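You operate a simulated robot arm through the tools that you are given. There is no shell and no other tool. Be economical: measure what you need, move in short steps, check, and stop when the job is done.

Carry out the task below with a simulated robot arm. There is one attempt and no reset: what you move stays moved.

Task
Set both rivets of the silver plate in the rivet squeezer.
Fine: one stroke each, none dry; slide out and plate back on the yellow mat; leave the gold plate.

The check looks at the end state, three seconds after you hand in, the way a careful person would. Anything else that was tipped, shoved, dropped, spilled or broken makes it a failure.

Robot
A 5-joint arm with a two-finger parallel gripper, fixed in place. Base frame: the origin is at the foot of the arm, x ahead of it, y to its left, z up; the work surface is at about z = 0. Lengths are in m, angles in rad, forces in N, time in s.
With the tool pointing down near the work surface it reaches from about 0.26 to 0.68 m from the base axis. Its first joint turns from -1.152 to 1.152 rad. The tool tilts only in the upright plane through the base axis and itself; it spins freely about its own axis. Payload 2.9 kg.
Tool frame: the origin (TCP) lies between the finger pads and is the grasp point; the fingertips stand 0.03 m ahead of it; z points along the fingers, y is the line along which they close. The gripper opens to 0.11 m. The fingers are 0.02 m wide and 0.01 m thick; the gripper's body (0.048 by 0.112 m) begins 0.055 m behind the TCP.
Orientation is that of the tool frame in the base frame, as [roll, pitch, yaw] about the fixed x, y, z axes, in that order (R = Rz(yaw) Ry(pitch) Rx(roll)). With the fingers straight down and closing along the base's y, the tool's x points along the base's -x, its y along +y and its z along -z.

Tools
- The arm moves only by the tool send_rows. Its arguments are lists of equal length, an entry for each row: "xyz": the shift along the tool's x, y, z in m, a list of three; "rotation": the turn, a rotation vector about the tool's x, y, z in rad, a list of three; "gripper": the opening, from 0 (shut) to 1 (fully open). In form: {"xyz": [[x, y, z], ...], "rotation": [[wx, wy, wz], ...], "gripper": [gripper, ...]}. A call has 1 to 8 rows; each row is the pose to reach, as a shift and turn from the pose commanded when the call began, along the tool's axes at that moment. Each row takes 0.2 s and may step no farther than 0.05 m and 0.15 rad from the row before; otherwise, or with a gripper value out of range, the whole call is refused. Where a pose cannot be reached the arm comes as near as it can. A force on the tool above 80 N (or 10 N above the force at the start of the call, whichever is more), or a blocked arm, ends the call early, and 0.2 s more pass. The fingers move at their own pace (about 0.108 m/s each) and stop on an object; they squeeze with about 35 N. The grip force told is the motor's: it shows also when the fingers shut on nothing. Time passes only in rows, and 0.2 s behind the last, so rows that repeat a pose let the fingers close. It gives the time, the measured TCP pose, the force on the tool (base axes), the opening and the grip force at its end, in the units of the frame above (readings bear some noise).
- Cameras (640 x 400 px; columns grow to the right, rows downward): "scene" is fixed at [0.0401, -0.4491, 0.6087]; the picture's right is [0.82, -0.58, 0.00], its down [-0.27, -0.38, -0.88] and it looks along [0.51, 0.72, -0.47] (base axes); focal length 320 px, centre (320, 200). "wrist" rides on the gripper at [0.072, 0.017, -0.103] in the tool frame; the picture's right is [-0.23, 0.97, 0.00], its down [-0.76, -0.18, -0.62] and it looks along [-0.61, -0.14, 0.78] (tool axes); focal length 222 px, centre (320, 200). There is no depth. A picture from a camera that has moved, and an enlarged one, comes with that camera's place and axes in the base frame and with its lens. The place of the scene camera against the robot may be out by one fixed shift of up to 0.012 m in any direction.
- grab_frame(camera): a new picture of that camera. It takes no simulated time.
- zoom(camera, box): a new picture of the part [left, top, right, bottom] of that camera's present view, enlarged. It takes no simulated time.
- job_done(): hands the job in; it is judged then, once.

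Work in short steps. Places have to be worked out from the pictures, the camera data and where the tool is seen: move nearer, look again, correct. Check each grasp and each placing, and mend what went wrong. You have 120 turns and 84 pictures in all, those below and enlarged ones among them. Open the gripper and draw the arm clear of the work before you hand the job in, unless the task says otherwise; then end with one line.

The tools are called after "Emit:" by a JSON object that holds its "api" and its "payload". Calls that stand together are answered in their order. send_rows: Moves the arm, as the interface text tells. Its arguments: {"type":"object","properties":{"xyz":{"type":"array","items":{"type":"array","items":{"type":"number"}}},"rotation":{"type":"array","items":{"type":"array","items":{"type":"number"}}},"gripper":{"type":"array","items":{"type":"number"}}},"required":["xyz","rotation","gripper"]} The other tools are called the same way: grab_frame (camera) takes a picture; zoom (camera, box) takes an enlarged picture of a part of a camera's view; job_done () hands the job in.

At the start:

```text
time: 0.0
ee_pos: [0.3914, 0.2296, 0.3506]
orientation: [3.141, 0.001, 3.141]
ft_force: [-0.7, -0.6, 0.3]
finger_gap: 0.1097
grip_force: 0.1
```

scene: 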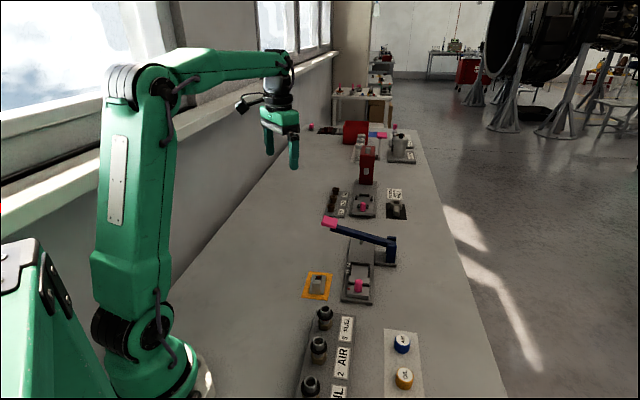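
wrist: 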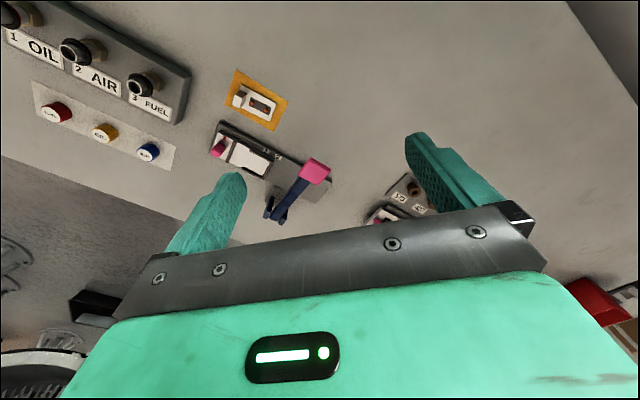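

I start with enlarged views of the yellow mat and the squeezer to see what is there.

Emit:
{"api": "zoom", "payload": {"camera": "scene", "box": [280, 200, 420, 310]}}

Emit:
{"api": "zoom", "payload": {"camera": "wrist", "box": [190, 60, 350, 230]}}

Emit:
{"api": "zoom", "payload": {"camera": "scene", "box": [310, 120, 430, 220]}}

```text
3.64 times, centred on (350, 255) of scene
camera zoom: at [0.0401, -0.4491, 0.6087], right [0.82, -0.58, 0.0], down [-0.27, -0.38, -0.88], along [0.51, 0.72, -0.47], focal length 1164 px, centre (211, 0)
```

zoom: 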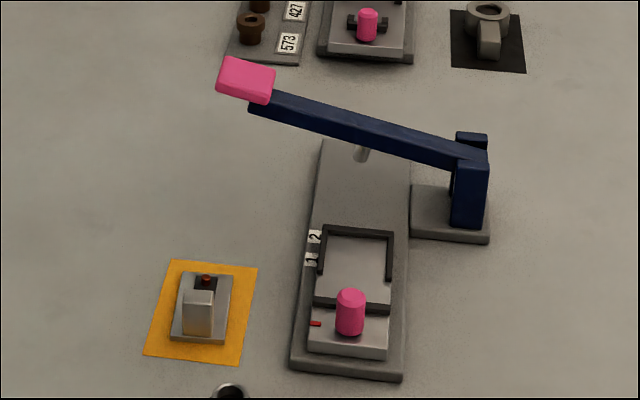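

```text
2.35 times, centred on (270, 145) of wrist
camera zoom: at [0.3193, 0.246, 0.454], right [0.23, 0.97, 0.0], down [0.76, -0.18, 0.62], along [0.61, -0.14, -0.78], focal length 523 px, centre (438, 329)
```

zoom: 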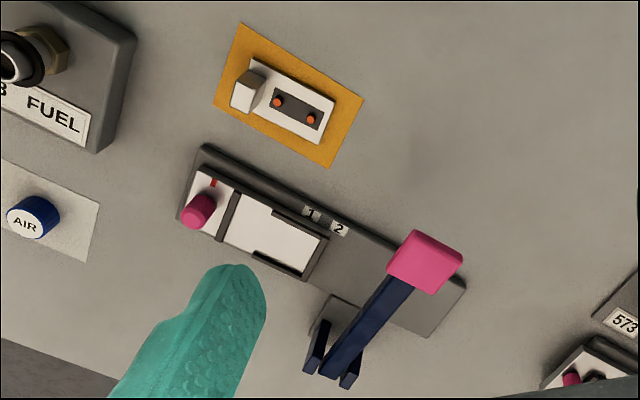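

```text
4.00 times, centred on (370, 170) of scene
camera zoom: at [0.0401, -0.4491, 0.6087], right [0.82, -0.58, 0.0], down [-0.27, -0.38, -0.88], along [0.51, 0.72, -0.47], focal length 1280 px, centre (120, 320)
```

zoom: 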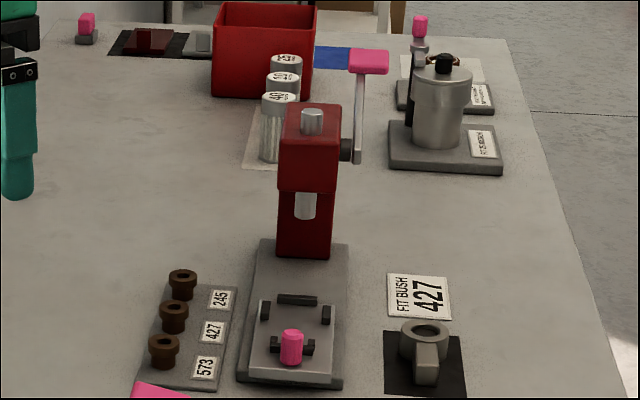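

The squeezer has a slide with a pink knob and a red pointer, marks 1 and 2 on the rail, and a lever with a pink grip at about (0.526, 0.189, 0.106). The plate is at about (0.41, 0.10) and the knob at about (0.465, 0.005). I move closer for a better view.

Emit:
{"api": "send_rows", "payload": {"xyz": [[0.01, -0.04, 0.01], [0.02, -0.08, 0.03], [0.04, -0.12, 0.05], [0.05, -0.15, 0.07]], "rotation": [[0, 0, 0], [0, 0, 0], [0, 0, 0], [0, 0, 0]], "gripper": [1, 1, 1, 1]}}

Emit:
{"api": "grab_frame", "payload": {"camera": "wrist"}}

```text
time: 1.0
ee_pos: [0.339, 0.0794, 0.2773]
orientation: [3.141, 0.0, -3.14]
ft_force: [-0.8, -0.3, -0.2]
finger_gap: 0.1099
grip_force: 0.0
```

```text
78 pictures are left
camera wrist: at [0.2671, 0.096, 0.3812], right [0.23, 0.97, 0.0], down [0.76, -0.18, 0.62], along [0.61, -0.14, -0.78], focal length 222 px, centre (320, 200)
```

wrist: 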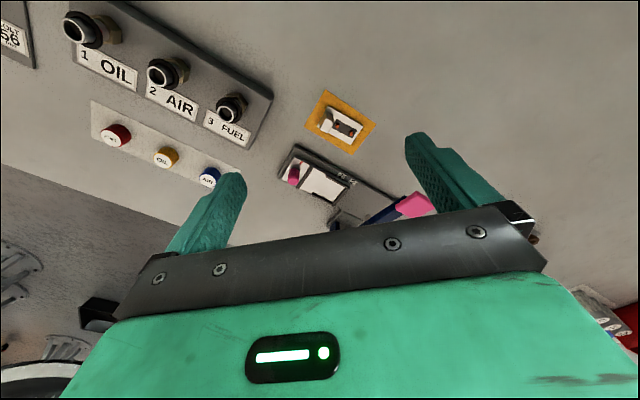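

The plate and slide now show in the clear gap between the fingers. I enlarge them.

Emit:
{"api": "zoom", "payload": {"camera": "wrist", "box": [265, 80, 425, 240]}}

Emit:
{"api": "zoom", "payload": {"camera": "scene", "box": [300, 260, 380, 310]}}

```text
2.50 times, centred on (345, 160) of wrist
camera zoom: at [0.2671, 0.096, 0.3812], right [0.23, 0.97, 0.0], down [0.76, -0.18, 0.62], along [0.61, -0.14, -0.78], focal length 555 px, centre (258, 300)
```

zoom: 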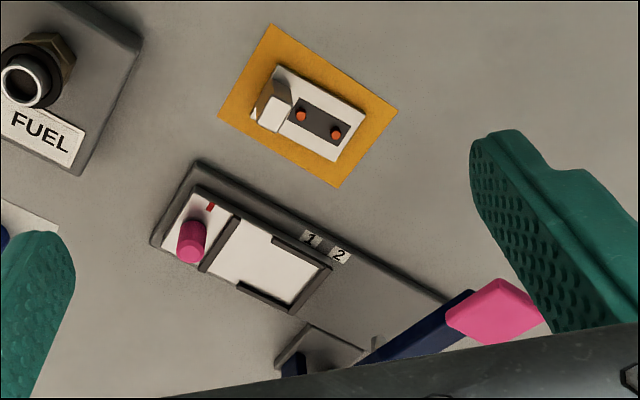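

```text
8.00 times, centred on (340, 285) of scene
camera zoom: at [0.0401, -0.4491, 0.6087], right [0.82, -0.58, 0.0], down [-0.27, -0.38, -0.88], along [0.51, 0.72, -0.47], focal length 2561 px, centre (160, -480)
```

zoom: 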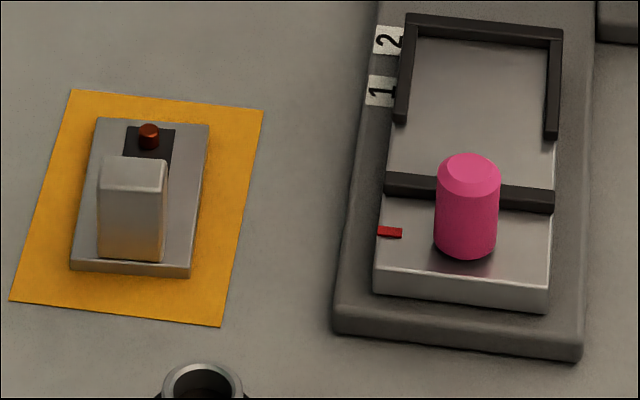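

The plate measures about 0.066 × 0.04 m, with its long axis at roughly 45–50°. Its grip block is at the near end, and the two rivets are 0.028 m apart, the same spacing as marks 1 and 2. I turn the tool about 45° to line up with plate and rail, and come lower.

Emit:
{"api": "send_rows", "payload": {"xyz": [[-0.005, -0.004, 0.012], [-0.01, -0.008, 0.025], [-0.015, -0.012, 0.04], [-0.02, -0.016, 0.05], [-0.025, -0.02, 0.06], [-0.031, -0.024, 0.07]], "rotation": [[0, 0, -0.135], [0, 0, -0.27], [0, 0, -0.405], [0, 0, -0.54], [0, 0, -0.675], [0, 0, -0.81]], "gripper": [1, 1, 1, 1, 1, 1]}}

Emit:
{"api": "grab_frame", "payload": {"camera": "wrist"}}

Emit:
{"api": "grab_frame", "payload": {"camera": "scene"}}

```text
time: 2.4
ee_pos: [0.3741, 0.0556, 0.2112]
orientation: [3.141, 0.0, -2.331]
ft_force: [-0.4, 0.5, 0.2]
finger_gap: 0.1099
grip_force: 0.1
```

```text
75 pictures are left
camera wrist: at [0.3104, 0.0138, 0.3133], right [-0.55, 0.83, 0.0], down [0.65, 0.43, 0.62], along [0.52, 0.34, -0.78], focal length 222 px, centre (320, 200)
```

wrist: 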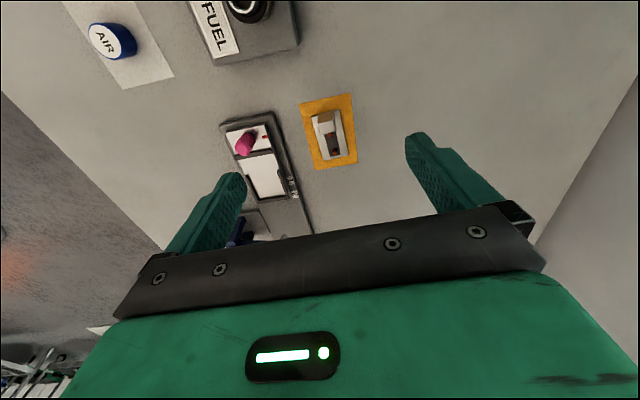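

```text
74 pictures are left
```

scene: 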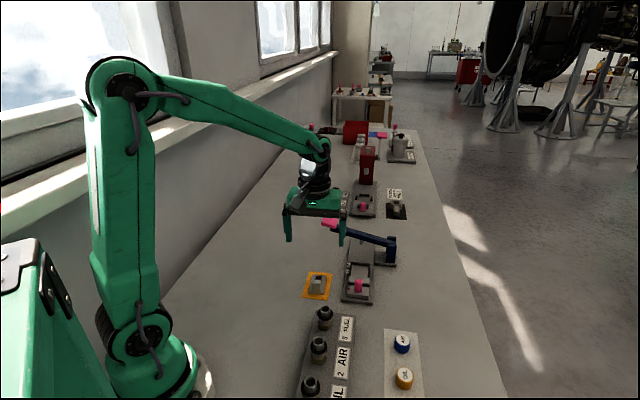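

Emit:
{"api": "zoom", "payload": {"camera": "wrist", "box": [215, 80, 375, 240]}}

```text
2.50 times, centred on (295, 160) of wrist
camera zoom: at [0.3104, 0.0138, 0.3133], right [-0.55, 0.83, 0.0], down [0.65, 0.43, 0.62], along [0.52, 0.34, -0.78], focal length 555 px, centre (382, 300)
```

zoom: 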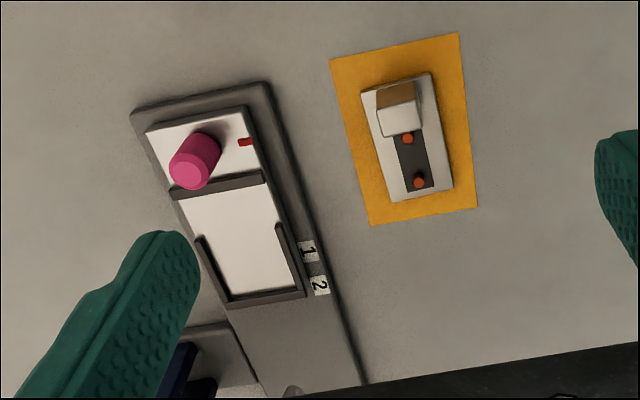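

Plate centre is about (0.409, 0.099) with its axis at 48.3°. The grip block is centred near (0.392, 0.079), about 0.019 wide, with its top near z 0.039. I hover over it with the gripper half open and check.

Emit:
{"api": "send_rows", "payload": {"xyz": [[-0.01, 0.001, 0.035], [-0.02, 0.002, 0.07], [-0.028, 0.003, 0.1], [-0.032, 0.0036, 0.121]], "rotation": [[0, 0, -0.01], [0, 0, -0.02], [0, 0, -0.032], [0, 0, -0.032]], "gripper": [0.5, 0.5, 0.5, 0.5]}}

Emit:
{"api": "grab_frame", "payload": {"camera": "wrist"}}

Emit:
{"api": "zoom", "payload": {"camera": "scene", "box": [270, 200, 430, 310]}}

```text
time: 3.4
ee_pos: [0.3917, 0.0819, 0.0873]
orientation: [-3.14, -0.002, -2.3]
ft_force: [0.9, -0.2, 0.3]
finger_gap: 0.0553
grip_force: 0.1
```

```text
72 pictures are left
camera wrist: at [0.3311, 0.038, 0.1917], right [-0.58, 0.82, 0.0], down [0.64, 0.45, 0.62], along [0.51, 0.36, -0.78], focal length 222 px, centre (320, 200)
```

wrist: 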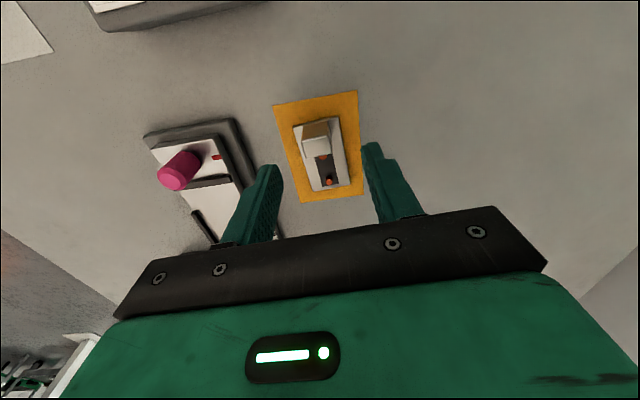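

```text
3.64 times, centred on (350, 255) of scene
camera zoom: at [0.0401, -0.4491, 0.6087], right [0.82, -0.58, 0.0], down [-0.27, -0.38, -0.88], along [0.51, 0.72, -0.47], focal length 1164 px, centre (211, 0)
```

zoom: 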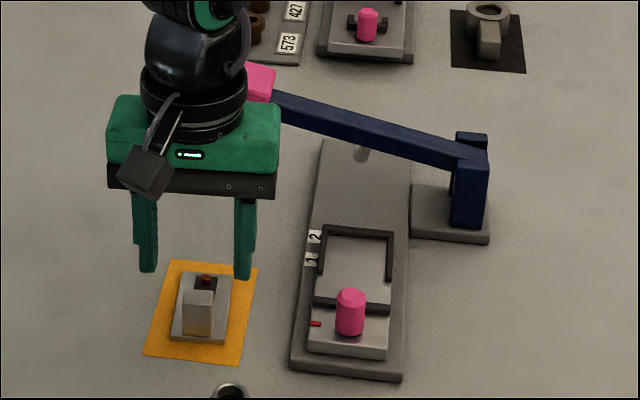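

Alignment looks plausible. I enlarge the block in the wrist view to check its position.

Emit:
{"api": "zoom", "payload": {"camera": "wrist", "box": [250, 80, 400, 220]}}

```text
2.86 times, centred on (325, 150) of wrist
camera zoom: at [0.3311, 0.038, 0.1917], right [-0.58, 0.82, 0.0], down [0.64, 0.45, 0.62], along [0.51, 0.36, -0.78], focal length 635 px, centre (306, 343)
```

zoom: 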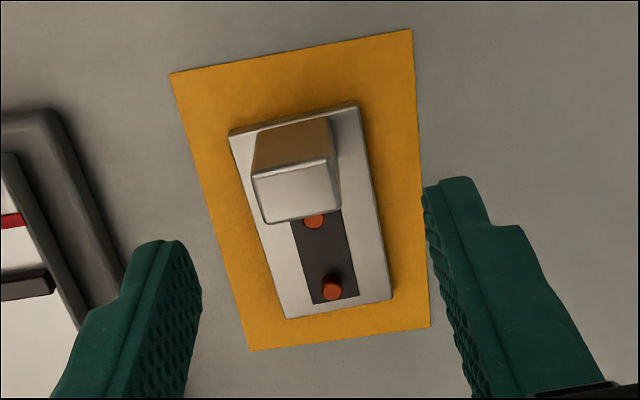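

The block is at about (0.391, 0.0785) and its top at z ≈ 0.037, so the tool is centred to within 2 mm. I descend and close on the block.

Emit:
{"api": "send_rows", "payload": {"xyz": [[0, -0.0012, 0.025], [0, -0.0012, 0.044], [0, -0.0012, 0.044], [0, -0.0012, 0.044], [0, -0.0012, 0.044]], "rotation": [[0, 0, 0], [0, 0, 0], [0, 0, 0], [0, 0, 0], [0, 0, 0]], "gripper": [0.5, 0.5, 0.1, 0.1, 0.1]}}

Emit:
{"api": "grab_frame", "payload": {"camera": "wrist"}}

Emit:
{"api": "zoom", "payload": {"camera": "scene", "box": [280, 240, 380, 310]}}

```text
time: 4.6
ee_pos: [0.3947, 0.0826, 0.0441]
orientation: [-3.141, 0.001, -2.3]
ft_force: [-0.4, -1.5, -0.3]
finger_gap: 0.0217
grip_force: 34.5
```

```text
69 pictures are left
camera wrist: at [0.3331, 0.0374, 0.1479], right [-0.57, 0.82, 0.0], down [0.64, 0.45, 0.62], along [0.51, 0.36, -0.78], focal length 222 px, centre (320, 200)
```

wrist: 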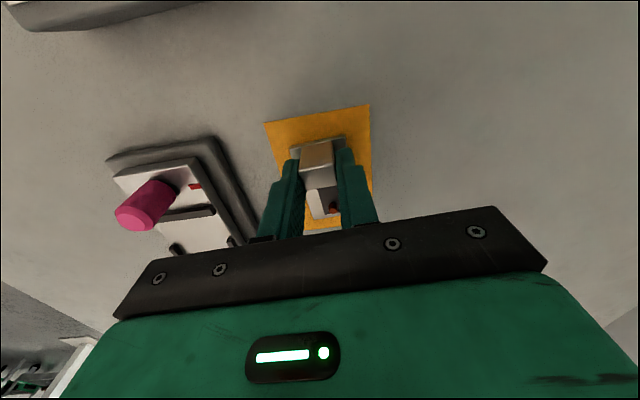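

```text
5.71 times, centred on (330, 275) of scene
camera zoom: at [0.0401, -0.4491, 0.6087], right [0.82, -0.58, 0.0], down [-0.27, -0.38, -0.88], along [0.51, 0.72, -0.47], focal length 1829 px, centre (263, -229)
```

zoom: 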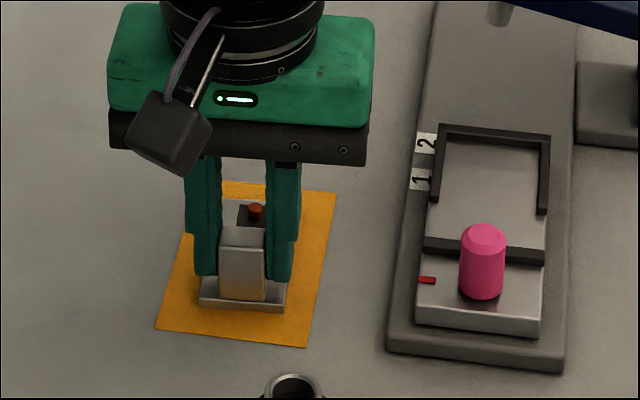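

The block is gripped, with a gap of 0.0217. The rail runs at 45°, the nest's centre line is at about (x−y)/√2 = 0.329, and its middle is at u ≈ 0.3945. I lift the plate and carry it above the nest, turned to 45°.

Emit:
{"api": "send_rows", "payload": {"xyz": [[0, 0, -0.045], [0, 0, -0.085], [-0.008, -0.03, -0.085], [-0.016, -0.06, -0.085], [-0.022, -0.09, -0.085], [-0.0284, -0.11, -0.085]], "rotation": [[0, 0, 0], [0, 0, 0.02], [0, 0, 0.04], [0, 0, 0.056], [0, 0, 0.056], [0, 0, 0.056]], "gripper": [0.1, 0.1, 0.1, 0.1, 0.1, 0.1]}}

Emit:
{"api": "grab_frame", "payload": {"camera": "wrist"}}

Emit:
{"api": "zoom", "payload": {"camera": "scene", "box": [280, 200, 420, 310]}}

```text
time: 6.0
ee_pos: [0.4964, 0.0273, 0.13]
orientation: [3.141, 0.001, -2.357]
ft_force: [-0.5, 0.2, 0.4]
finger_gap: 0.0113
grip_force: 0.0
```

```text
67 pictures are left
camera wrist: at [0.4323, -0.0128, 0.2337], right [-0.53, 0.85, 0.0], down [0.66, 0.41, 0.62], along [0.53, 0.33, -0.78], focal length 222 px, centre (320, 200)
```

wrist: 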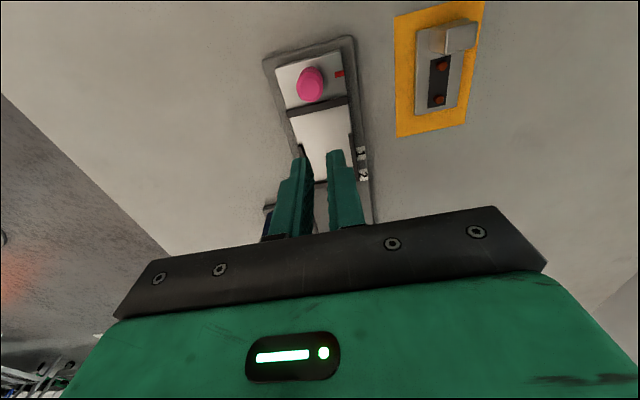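

```text
3.64 times, centred on (350, 255) of scene
camera zoom: at [0.0401, -0.4491, 0.6087], right [0.82, -0.58, 0.0], down [-0.27, -0.38, -0.88], along [0.51, 0.72, -0.47], focal length 1164 px, centre (211, 0)
```

zoom: 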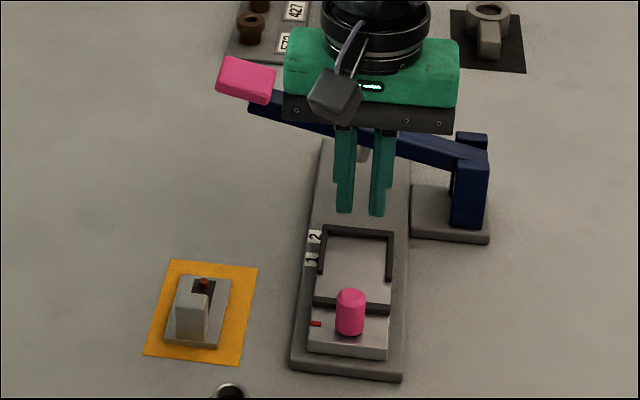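

The gripper came up empty (gap 0.0113), and the plate is still on the mat. I look at it closely to see how it lies and why it slipped.

Emit:
{"api": "zoom", "payload": {"camera": "wrist", "box": [380, 0, 500, 140]}}

Emit:
{"api": "zoom", "payload": {"camera": "scene", "box": [305, 262, 345, 296]}}

Emit:
{"api": "zoom", "payload": {"camera": "wrist", "box": [250, 30, 390, 160]}}

```text
2.86 times, centred on (440, 70) of wrist
camera zoom: at [0.4323, -0.0128, 0.2337], right [-0.53, 0.85, 0.0], down [0.66, 0.41, 0.62], along [0.53, 0.33, -0.78], focal length 635 px, centre (-23, 571)
```

zoom: 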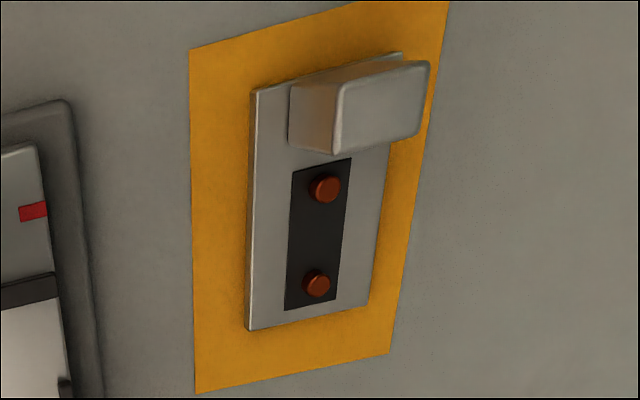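

```text
11.76 times, centred on (325, 279) of scene
camera zoom: at [0.0401, -0.4491, 0.6087], right [0.82, -0.58, 0.0], down [-0.27, -0.38, -0.88], along [0.51, 0.72, -0.47], focal length 3766 px, centre (261, -729)
```

zoom: 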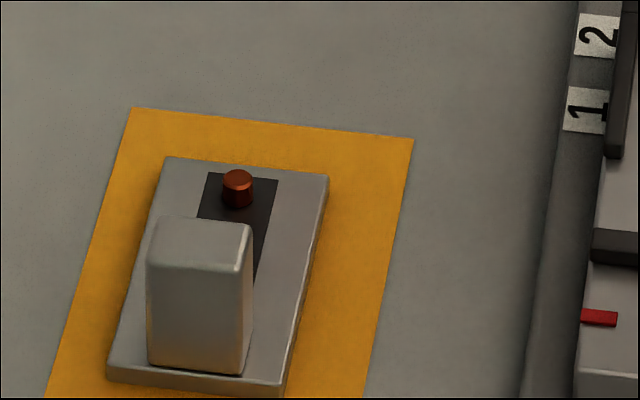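

```text
3.08 times, centred on (320, 95) of wrist
camera zoom: at [0.4323, -0.0128, 0.2337], right [-0.53, 0.85, 0.0], down [0.66, 0.41, 0.62], along [0.53, 0.33, -0.78], focal length 684 px, centre (320, 523)
```

zoom: 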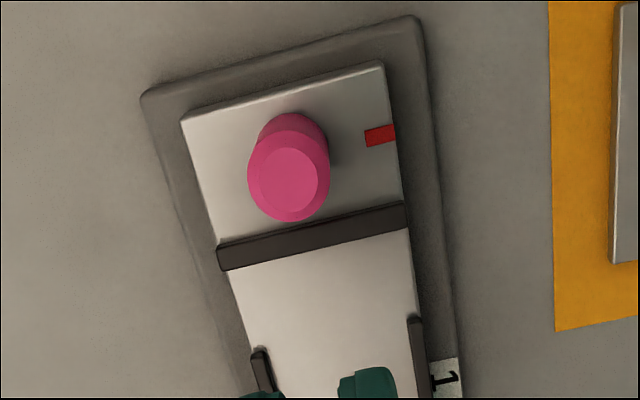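

The plate now lies at about 45°, with the block near (0.387, 0.0785). I probably lifted too fast and gripped off-centre. I go back over it, centred, and will grip deeper and lift slowly.

Emit:
{"api": "send_rows", "payload": {"xyz": [[0.012, 0.04, 0], [0.025, 0.08, 0], [0.038, 0.112, 0], [0.038, 0.112, 0.04]], "rotation": [[0, 0, 0], [0, 0, 0], [0, 0, 0], [0, 0, 0]], "gripper": [0.5, 0.5, 0.5, 0.5]}}

Emit:
{"api": "zoom", "payload": {"camera": "wrist", "box": [250, 80, 400, 220]}}

```text
time: 7.0
ee_pos: [0.3887, 0.0819, 0.0883]
orientation: [-3.141, -0.001, -2.357]
ft_force: [-0.2, -0.1, 0.7]
finger_gap: 0.0548
grip_force: 0.1
```

```text
2.86 times, centred on (325, 150) of wrist
camera zoom: at [0.3255, 0.0417, 0.192], right [-0.53, 0.85, 0.0], down [0.66, 0.41, 0.62], along [0.53, 0.33, -0.78], focal length 635 px, centre (306, 343)
```

zoom: 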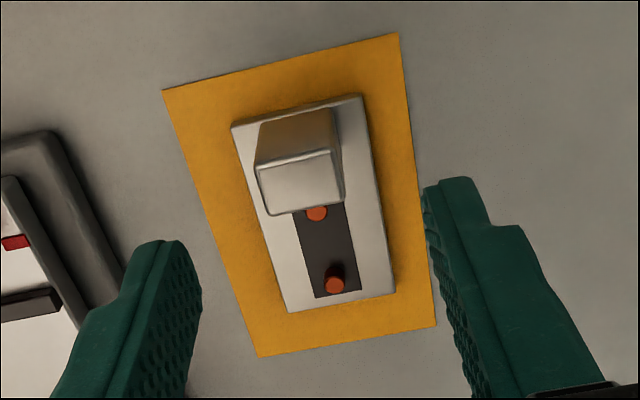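

In the tool frame the plate is aligned, and the block sits 3 mm behind the tool centre. I shift by that much, go slightly deeper, close firmly, then lift slowly.

Emit:
{"api": "send_rows", "payload": {"xyz": [[0.003, 0, 0.025], [0.003, 0, 0.04], [0.003, 0, 0.047], [0.003, 0, 0.047], [0.003, 0, 0.047], [0.003, 0, 0.047], [0.003, 0, 0.045], [0.003, 0, 0.042]], "rotation": [[0, 0, 0], [0, 0, 0], [0, 0, 0], [0, 0, 0], [0, 0, 0], [0, 0, 0], [0, 0, 0], [0, 0, 0]], "gripper": [0.5, 0.5, 0.5, 0, 0, 0, 0, 0]}}

Emit:
{"api": "zoom", "payload": {"camera": "scene", "box": [280, 240, 380, 310]}}

```text
time: 8.8
ee_pos: [0.3867, 0.0792, 0.0478]
orientation: [3.139, 0.0, -2.356]
ft_force: [-0.7, 0.4, -0.7]
finger_gap: 0.0213
grip_force: 35.0
```

```text
5.71 times, centred on (330, 275) of scene
camera zoom: at [0.0401, -0.4491, 0.6087], right [0.82, -0.58, 0.0], down [-0.27, -0.38, -0.88], along [0.51, 0.72, -0.47], focal length 1829 px, centre (263, -229)
```

zoom: 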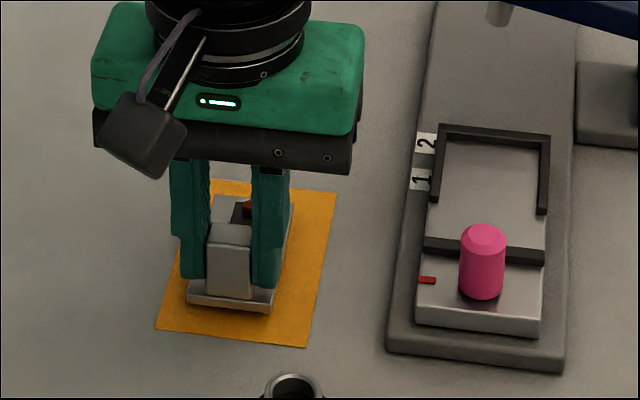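

The grip holds at gap 0.0213. I lift another 2 cm slowly and check.

Emit:
{"api": "send_rows", "payload": {"xyz": [[0, 0, -0.004], [0, 0, -0.009], [0, 0, -0.014], [0, 0, -0.02], [0, 0, -0.025]], "rotation": [[0, 0, 0], [0, 0, 0], [0, 0, 0], [0, 0, 0], [0, 0, 0]], "gripper": [0, 0, 0, 0, 0]}}

Emit:
{"api": "zoom", "payload": {"camera": "scene", "box": [280, 240, 380, 310]}}

```text
time: 10.0
ee_pos: [0.386, 0.08, 0.0722]
orientation: [-3.141, -0.001, -2.355]
ft_force: [0.6, 0.1, -1.5]
finger_gap: 0.0215
grip_force: 35.7
```

```text
5.71 times, centred on (330, 275) of scene
camera zoom: at [0.0401, -0.4491, 0.6087], right [0.82, -0.58, 0.0], down [-0.27, -0.38, -0.88], along [0.51, 0.72, -0.47], focal length 1829 px, centre (263, -229)
```

zoom: 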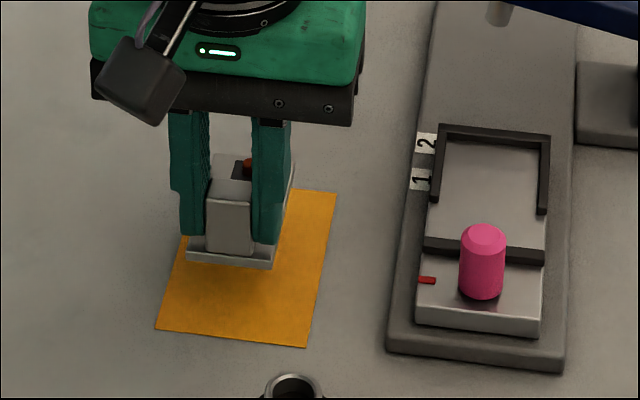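

Held securely now. I lift to clear the knob and carry the plate over the nest at a moderate pace.

Emit:
{"api": "send_rows", "payload": {"xyz": [[0, 0, -0.01], [0, 0, -0.025], [0, 0, -0.04], [-0.002, -0.006, -0.05], [-0.007, -0.02, -0.055], [-0.013, -0.037, -0.055], [-0.02, -0.055, -0.055], [-0.026, -0.073, -0.055]], "rotation": [[0, 0, 0], [0, 0, 0], [0, 0, 0], [0, 0, 0], [0, 0, 0], [0, 0, 0], [0, 0, 0], [0, 0, 0]], "gripper": [0, 0, 0, 0, 0, 0, 0, 0]}}

Emit:
{"api": "send_rows", "payload": {"xyz": [[-0.005, -0.013, 0], [-0.01, -0.027, 0], [-0.0145, -0.037, 0], [-0.0145, -0.0398, 0], [-0.0145, -0.0398, 0.02]], "rotation": [[0, 0, 0], [0, 0, 0], [0, 0, 0], [0, 0, 0], [0, 0, 0]], "gripper": [0, 0, 0, 0, 0]}}

Emit:
{"api": "grab_frame", "payload": {"camera": "wrist"}}

Emit:
{"api": "zoom", "payload": {"camera": "scene", "box": [300, 220, 420, 310]}}

```text
time: 11.8
ee_pos: [0.455, 0.046, 0.1281]
orientation: [-3.141, -0.001, -2.356]
ft_force: [-0.5, 0.2, -1.3]
finger_gap: 0.0213
grip_force: 34.7
```

```text
time: 13.0
ee_pos: [0.4938, 0.0269, 0.1071]
orientation: [3.141, 0.0, -2.356]
ft_force: [-0.5, -0.2, -1.0]
finger_gap: 0.0214
grip_force: 35.4
```

```text
59 pictures are left
camera wrist: at [0.4309, -0.0125, 0.2115], right [-0.53, 0.85, 0.0], down [0.66, 0.41, 0.62], along [0.53, 0.33, -0.78], focal length 222 px, centre (320, 200)
```

wrist: 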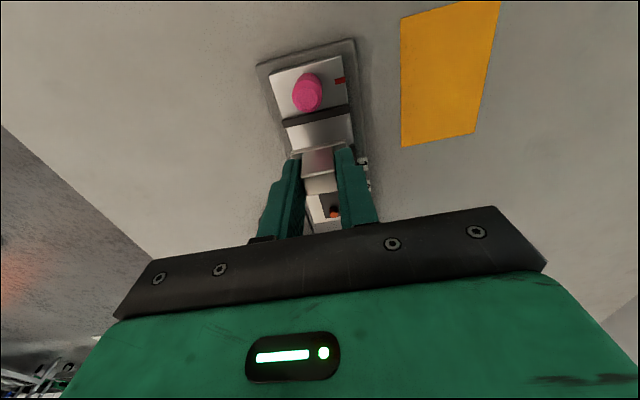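

```text
4.44 times, centred on (360, 265) of scene
camera zoom: at [0.0401, -0.4491, 0.6087], right [0.82, -0.58, 0.0], down [-0.27, -0.38, -0.88], along [0.51, 0.72, -0.47], focal length 1423 px, centre (142, -89)
```

zoom: 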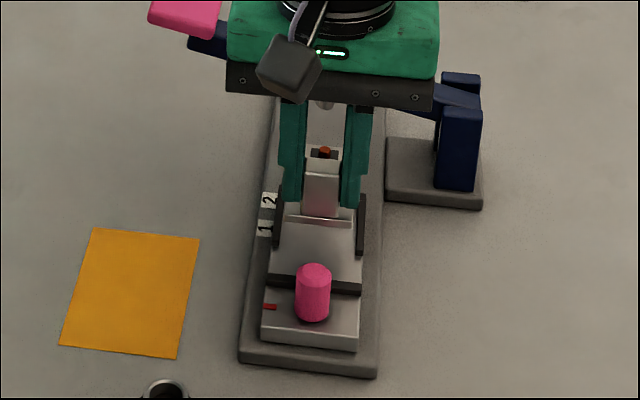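

The plate hangs over the nest, aligned with it. I lower to just above the fences and look closely.

Emit:
{"api": "send_rows", "payload": {"xyz": [[0, 0, 0.01], [0, 0, 0.02], [0, 0, 0.03]], "rotation": [[0, 0, 0], [0, 0, 0], [0, 0, 0]], "gripper": [0, 0, 0]}}

Emit:
{"api": "zoom", "payload": {"camera": "wrist", "box": [240, 80, 400, 240]}}

Emit:
{"api": "zoom", "payload": {"camera": "scene", "box": [335, 240, 395, 300]}}

```text
time: 13.8
ee_pos: [0.4938, 0.026, 0.0771]
orientation: [-3.141, 0.0, -2.357]
ft_force: [0.1, 0.3, -1.6]
finger_gap: 0.0215
grip_force: 35.0
```

```text
2.50 times, centred on (320, 160) of wrist
camera zoom: at [0.4308, -0.0132, 0.1819], right [-0.53, 0.85, 0.0], down [0.66, 0.41, 0.62], along [0.53, 0.33, -0.78], focal length 555 px, centre (320, 300)
```

zoom: 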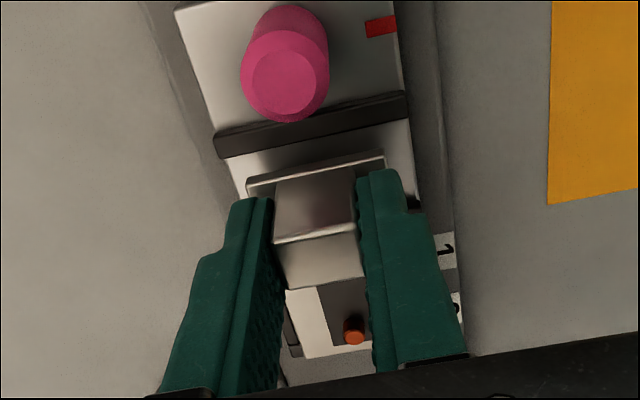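

```text
6.67 times, centred on (365, 270) of scene
camera zoom: at [0.0401, -0.4491, 0.6087], right [0.82, -0.58, 0.0], down [-0.27, -0.38, -0.88], along [0.51, 0.72, -0.47], focal length 2134 px, centre (20, -267)
```

zoom: 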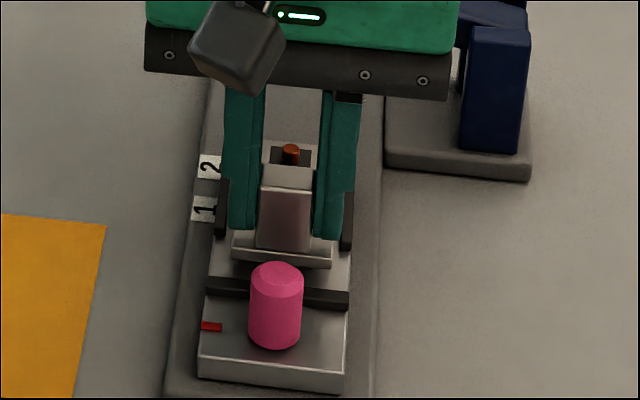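

In the tool frame the plate is centred across the slide to within 1 mm, but its near edge is almost over the near bar. I shift it 5 mm forward and lower slowly toward the slide floor, which I expect at z ≈ 0.017.

Emit:
{"api": "send_rows", "payload": {"xyz": [[-0.005, -0.0005, 0], [-0.005, -0.0005, 0.006], [-0.005, -0.0005, 0.011], [-0.005, -0.0005, 0.015]], "rotation": [[0, 0, 0], [0, 0, 0], [0, 0, 0], [0, 0, 0]], "gripper": [0, 0, 0, 0]}}

Emit:
{"api": "zoom", "payload": {"camera": "wrist", "box": [240, 80, 400, 240]}}

Emit:
{"api": "zoom", "payload": {"camera": "scene", "box": [335, 240, 395, 300]}}

```text
time: 14.8
ee_pos: [0.4995, 0.0308, 0.0656]
orientation: [-3.138, 0.003, -2.356]
ft_force: [-1.0, 0.5, 25.9]
finger_gap: 0.0221
grip_force: 34.9
```

```text
2.50 times, centred on (320, 160) of wrist
camera zoom: at [0.4361, -0.0092, 0.1687], right [-0.53, 0.85, 0.0], down [0.66, 0.41, 0.63], along [0.53, 0.33, -0.78], focal length 555 px, centre (320, 300)
```

zoom: 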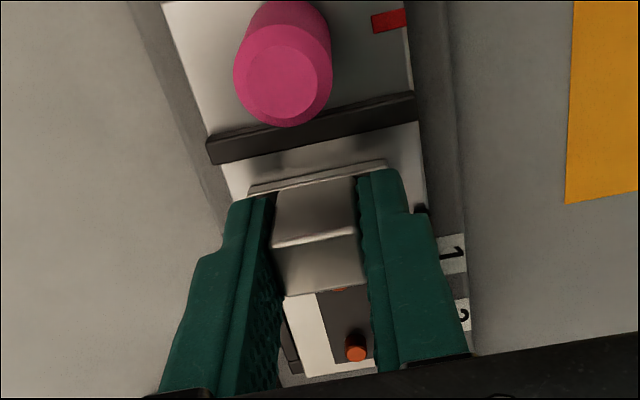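

```text
6.67 times, centred on (365, 270) of scene
camera zoom: at [0.0399, -0.4491, 0.6087], right [0.82, -0.58, 0.0], down [-0.27, -0.38, -0.88], along [0.51, 0.72, -0.47], focal length 2134 px, centre (20, -267)
```

zoom: 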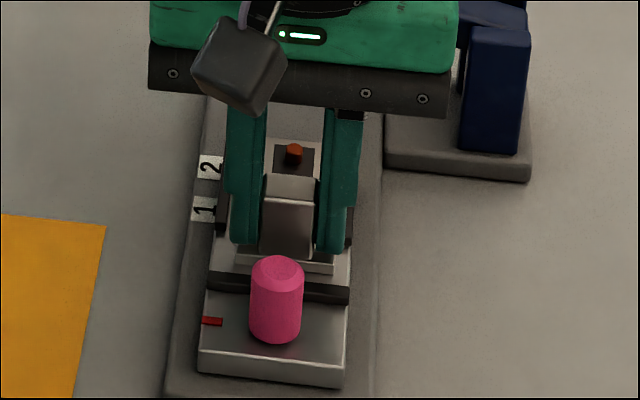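

Contact at tool z 0.0656, so plate bottom ≈ 0.024. I need to see whether the plate sits on the floor or rides on a fence.

Emit:
{"api": "zoom", "payload": {"camera": "wrist", "box": [290, 130, 370, 240]}}

Emit:
{"api": "zoom", "payload": {"camera": "scene", "box": [350, 255, 375, 285]}}

```text
3.64 times, centred on (330, 185) of wrist
camera zoom: at [0.4361, -0.0092, 0.1687], right [-0.53, 0.85, 0.0], down [0.66, 0.41, 0.63], along [0.53, 0.33, -0.78], focal length 808 px, centre (284, 254)
```

zoom: 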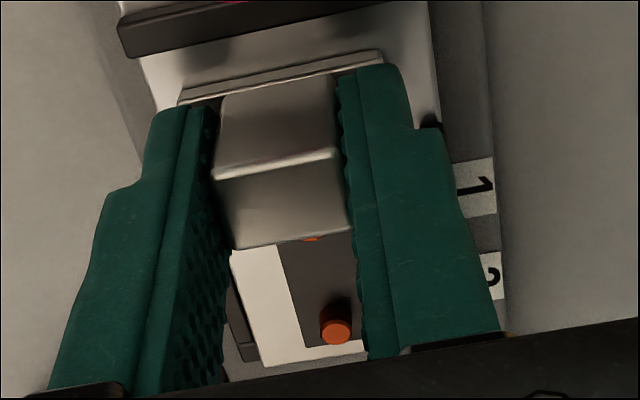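

```text
13.33 times, centred on (362, 270) of scene
camera zoom: at [0.0399, -0.4491, 0.6087], right [0.82, -0.58, 0.0], down [-0.27, -0.38, -0.88], along [0.51, 0.72, -0.47], focal length 4268 px, centre (-247, -733)
```

zoom: 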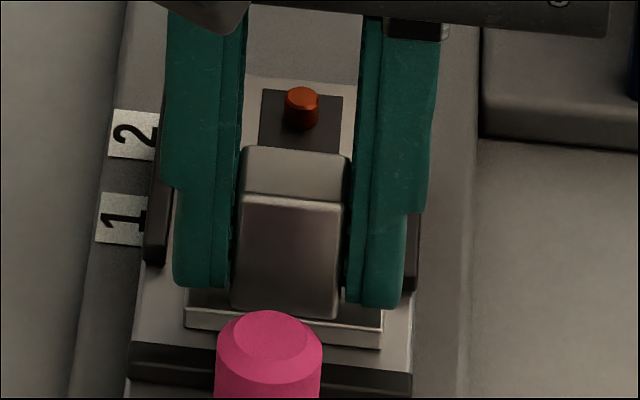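

No dark far bar shows beyond the plate, so its far edge must be riding on the far bar, with about 6–7 mm free at the near bar. I lift a little, move back 4 mm and lower again.

Emit:
{"api": "send_rows", "payload": {"xyz": [[0, 0, -0.005], [0.004, -0.0002, -0.006], [0.004, -0.0002, -0.003], [0.004, -0.0002, 0], [0.004, -0.0002, 0.003], [0.004, -0.0002, 0.005]], "rotation": [[0, 0, 0], [0, 0, 0], [0, 0, 0], [0, 0, 0], [0, 0, 0], [0, 0, 0]], "gripper": [0, 0, 0, 0, 0, 0]}}

Emit:
{"api": "zoom", "payload": {"camera": "wrist", "box": [290, 130, 370, 240]}}

```text
time: 16.2
ee_pos: [0.4975, 0.0292, 0.0618]
orientation: [-3.137, 0.005, -2.356]
ft_force: [-12.3, 7.5, 45.9]
finger_gap: 0.0216
grip_force: 35.0
```

```text
3.64 times, centred on (330, 185) of wrist
camera zoom: at [0.4334, -0.0115, 0.1649], right [-0.53, 0.85, 0.0], down [0.66, 0.41, 0.63], along [0.53, 0.33, -0.78], focal length 808 px, centre (284, 254)
```

zoom: 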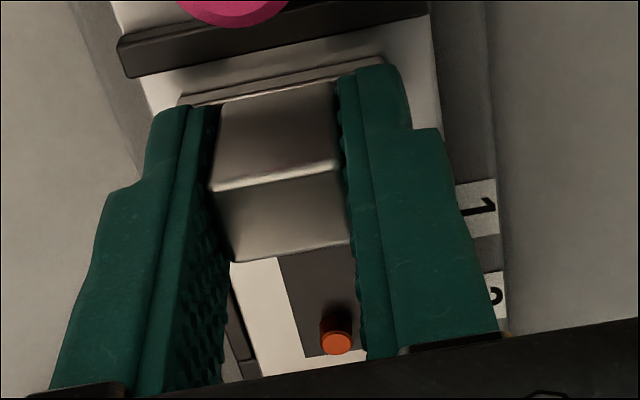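

There is 46 N upward force plus a push of about 14 N toward tool +y, so the plate may be catching the left side fence. I ease off a little and look from the scene camera.

Emit:
{"api": "send_rows", "payload": {"xyz": [[0, 0, -0.003], [0, 0.0005, -0.005]], "rotation": [[0, 0, 0], [0, 0, 0]], "gripper": [0, 0]}}

Emit:
{"api": "zoom", "payload": {"camera": "scene", "box": [345, 248, 380, 290]}}

Emit:
{"api": "zoom", "payload": {"camera": "wrist", "box": [300, 190, 350, 230]}}

```text
time: 16.8
ee_pos: [0.4948, 0.0282, 0.0615]
orientation: [3.14, -0.001, -2.358]
ft_force: [3.1, -1.4, 5.7]
finger_gap: 0.0215
grip_force: 34.8
```

```text
9.52 times, centred on (362, 269) of scene
camera zoom: at [0.04, -0.4491, 0.6087], right [0.82, -0.58, 0.0], down [-0.27, -0.38, -0.88], along [0.51, 0.72, -0.47], focal length 3048 px, centre (-85, -457)
```

zoom: 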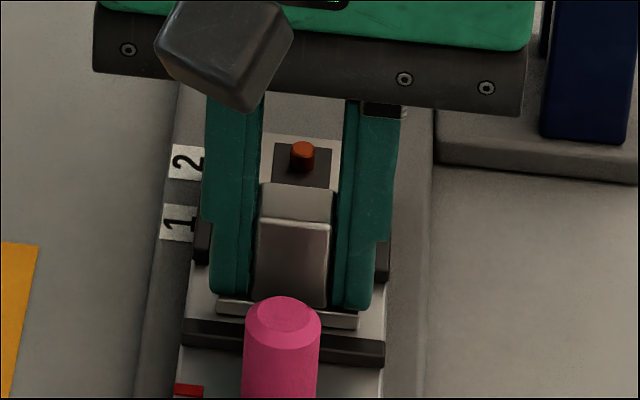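

```text
10.00 times, centred on (325, 210) of wrist
camera zoom: at [0.432, -0.0124, 0.1659], right [-0.53, 0.85, 0.0], down [0.67, 0.41, 0.62], along [0.53, 0.33, -0.78], focal length 2221 px, centre (270, 100)
```

zoom: 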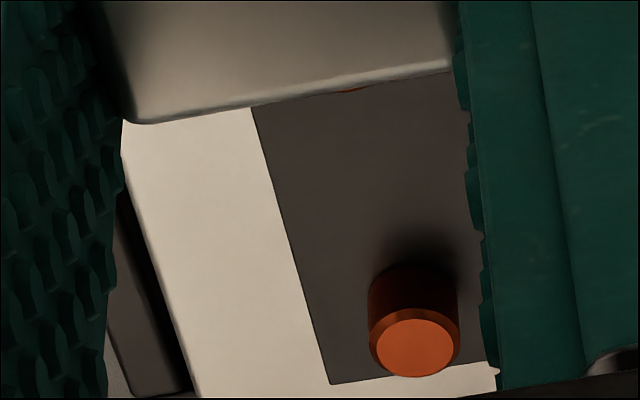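

I release gently here (at most a few mm to settle), rise, and look at how the plate lies.

Emit:
{"api": "send_rows", "payload": {"xyz": [[0, 0, 0], [0, 0, 0], [0, 0, -0.02], [0, 0, -0.05], [0.03, 0, -0.08], [0.05, 0, -0.11]], "rotation": [[0, 0, 0], [0, 0, 0], [0, 0, 0], [0, 0, 0], [0, 0, 0], [0, 0, 0]], "gripper": [0.4, 0.4, 0.4, 0.5, 0.8, 1]}}

Emit:
{"api": "zoom", "payload": {"camera": "wrist", "box": [240, 80, 400, 240]}}

Emit:
{"api": "zoom", "payload": {"camera": "scene", "box": [335, 240, 395, 300]}}

```text
time: 18.2
ee_pos: [0.4601, -0.0047, 0.1742]
orientation: [-3.14, -0.002, -2.357]
ft_force: [0.7, 0.4, 0.4]
finger_gap: 0.11
grip_force: 0.0
```

```text
2.50 times, centred on (320, 160) of wrist
camera zoom: at [0.3972, -0.0455, 0.278], right [-0.53, 0.85, 0.0], down [0.66, 0.41, 0.62], along [0.53, 0.33, -0.78], focal length 555 px, centre (320, 300)
```

zoom: 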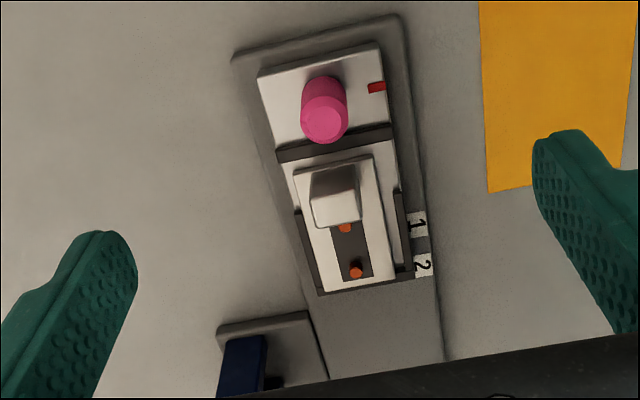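

```text
6.67 times, centred on (365, 270) of scene
camera zoom: at [0.0401, -0.4491, 0.6087], right [0.82, -0.58, 0.0], down [-0.27, -0.38, -0.88], along [0.51, 0.72, -0.47], focal length 2134 px, centre (20, -267)
```

zoom: 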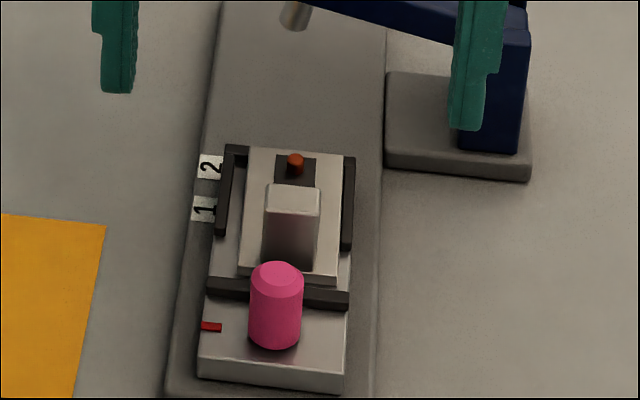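

Now I enlarge the plate in the nest.

Emit:
{"api": "zoom", "payload": {"camera": "wrist", "box": [300, 110, 360, 160]}}

Emit:
{"api": "zoom", "payload": {"camera": "scene", "box": [350, 255, 395, 285]}}

```text
8.00 times, centred on (330, 135) of wrist
camera zoom: at [0.3972, -0.0455, 0.278], right [-0.53, 0.85, 0.0], down [0.66, 0.41, 0.62], along [0.53, 0.33, -0.78], focal length 1777 px, centre (240, 720)
```

zoom: 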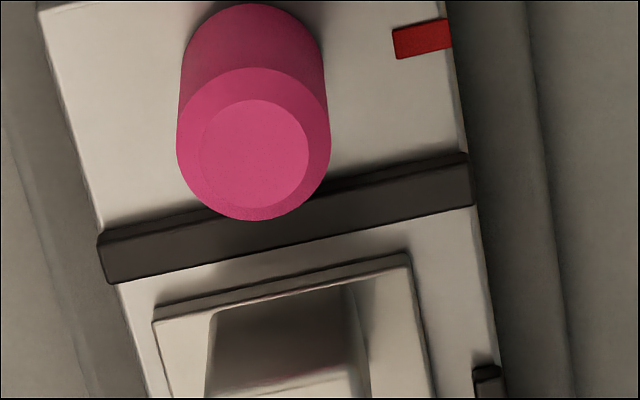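

```text
13.33 times, centred on (372, 270) of scene
camera zoom: at [0.0401, -0.4491, 0.6087], right [0.82, -0.58, 0.0], down [-0.27, -0.38, -0.88], along [0.51, 0.72, -0.47], focal length 4268 px, centre (-380, -733)
```

zoom: 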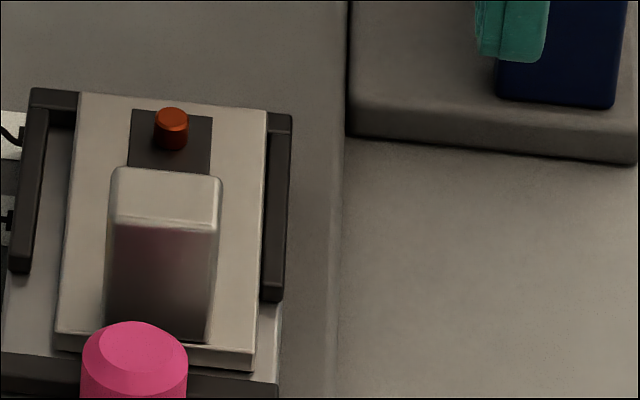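

The plate's far edge overlaps the far bar by about 1–2 mm. It also sits about 2.6 mm off centre toward tool −y, with gaps of roughly 6 mm and 1 mm to the fences. I regrip it at the same pose.

Emit:
{"api": "send_rows", "payload": {"xyz": [[-0.03, 0, 0.03], [-0.05, 0, 0.06], [-0.05, 0, 0.095], [-0.05, 0, 0.11], [-0.05, 0, 0.111], [-0.05, 0, 0.111], [-0.05, 0, 0.111], [-0.05, 0, 0.109]], "rotation": [[0, 0, 0], [0, 0, 0], [0, 0, 0], [0, 0, 0], [0, 0, 0], [0, 0, 0], [0, 0, 0], [0, 0, 0]], "gripper": [0.45, 0.45, 0.45, 0.4, 0, 0, 0, 0]}}

```text
time: 20.0
ee_pos: [0.4932, 0.0294, 0.0629]
orientation: [3.138, 0.0, -2.355]
ft_force: [0.4, 0.2, -0.7]
finger_gap: 0.0216
grip_force: 35.7
```

Gripped again. I lift slightly, shift +2.6 mm in tool y and +3 mm back, then lower in small steps.

Emit:
{"api": "send_rows", "payload": {"xyz": [[0, 0, -0.004], [0.003, 0.0026, -0.005], [0.003, 0.0026, -0.003], [0.003, 0.0026, 0], [0.003, 0.0026, 0.002], [0.003, 0.0026, 0.004]], "rotation": [[0, 0, 0], [0, 0, 0], [0, 0, 0], [0, 0, 0], [0, 0, 0], [0, 0, 0]], "gripper": [0, 0, 0, 0, 0, 0]}}

Emit:
{"api": "zoom", "payload": {"camera": "scene", "box": [345, 250, 390, 290]}}

```text
time: 21.4
ee_pos: [0.4921, 0.03, 0.0634]
orientation: [-3.139, 0.003, -2.355]
ft_force: [-6.1, 2.2, 20.4]
finger_gap: 0.0214
grip_force: 35.2
```

```text
10.00 times, centred on (368, 270) of scene
camera zoom: at [0.0399, -0.4491, 0.6087], right [0.82, -0.58, 0.0], down [-0.27, -0.38, -0.88], along [0.51, 0.72, -0.47], focal length 3201 px, centre (-155, -500)
```

zoom: 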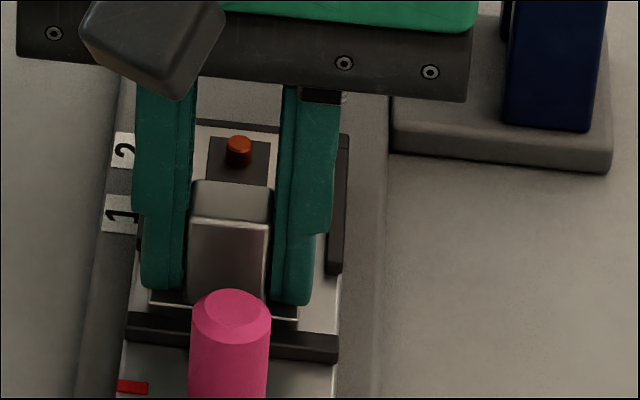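

Now the far bar shows behind the plate's far edge. I release and look again.

Emit:
{"api": "send_rows", "payload": {"xyz": [[0, 0, -0.002], [0, 0, -0.002], [0, 0, -0.002], [0, 0, -0.03], [0.02, 0, -0.07], [0.05, 0, -0.11]], "rotation": [[0, 0, 0], [0, 0, 0], [0, 0, 0], [0, 0, 0], [0, 0, 0], [0, 0, 0]], "gripper": [0, 0.4, 0.4, 0.4, 0.8, 1]}}

Emit:
{"api": "zoom", "payload": {"camera": "wrist", "box": [300, 110, 380, 210]}}

Emit:
{"api": "zoom", "payload": {"camera": "scene", "box": [345, 250, 390, 290]}}

```text
time: 22.8
ee_pos: [0.4554, -0.008, 0.1718]
orientation: [3.141, -0.001, -2.355]
ft_force: [0.3, 0.5, 0.7]
finger_gap: 0.1101
grip_force: 0.0
```

```text
4.00 times, centred on (340, 160) of wrist
camera zoom: at [0.392, -0.0486, 0.2754], right [-0.53, 0.85, 0.0], down [0.66, 0.41, 0.62], along [0.53, 0.33, -0.78], focal length 888 px, centre (240, 360)
```

zoom: 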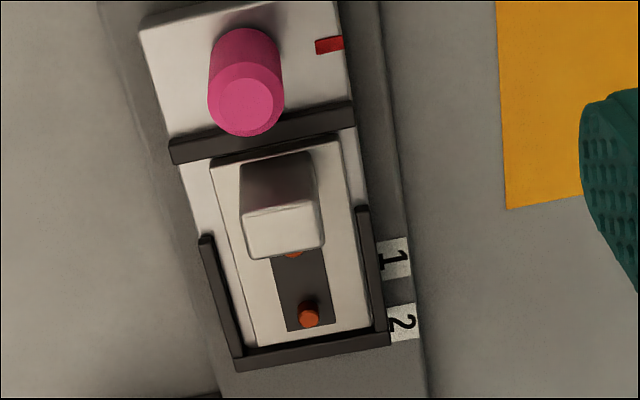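

```text
10.00 times, centred on (368, 270) of scene
camera zoom: at [0.0401, -0.4491, 0.6087], right [0.82, -0.58, 0.0], down [-0.27, -0.38, -0.88], along [0.51, 0.72, -0.47], focal length 3201 px, centre (-155, -500)
```

zoom: 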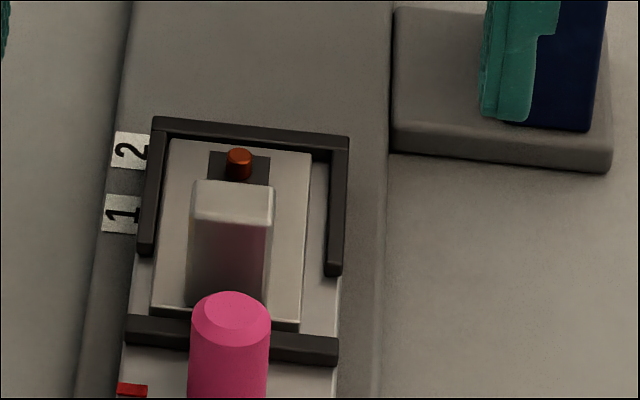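

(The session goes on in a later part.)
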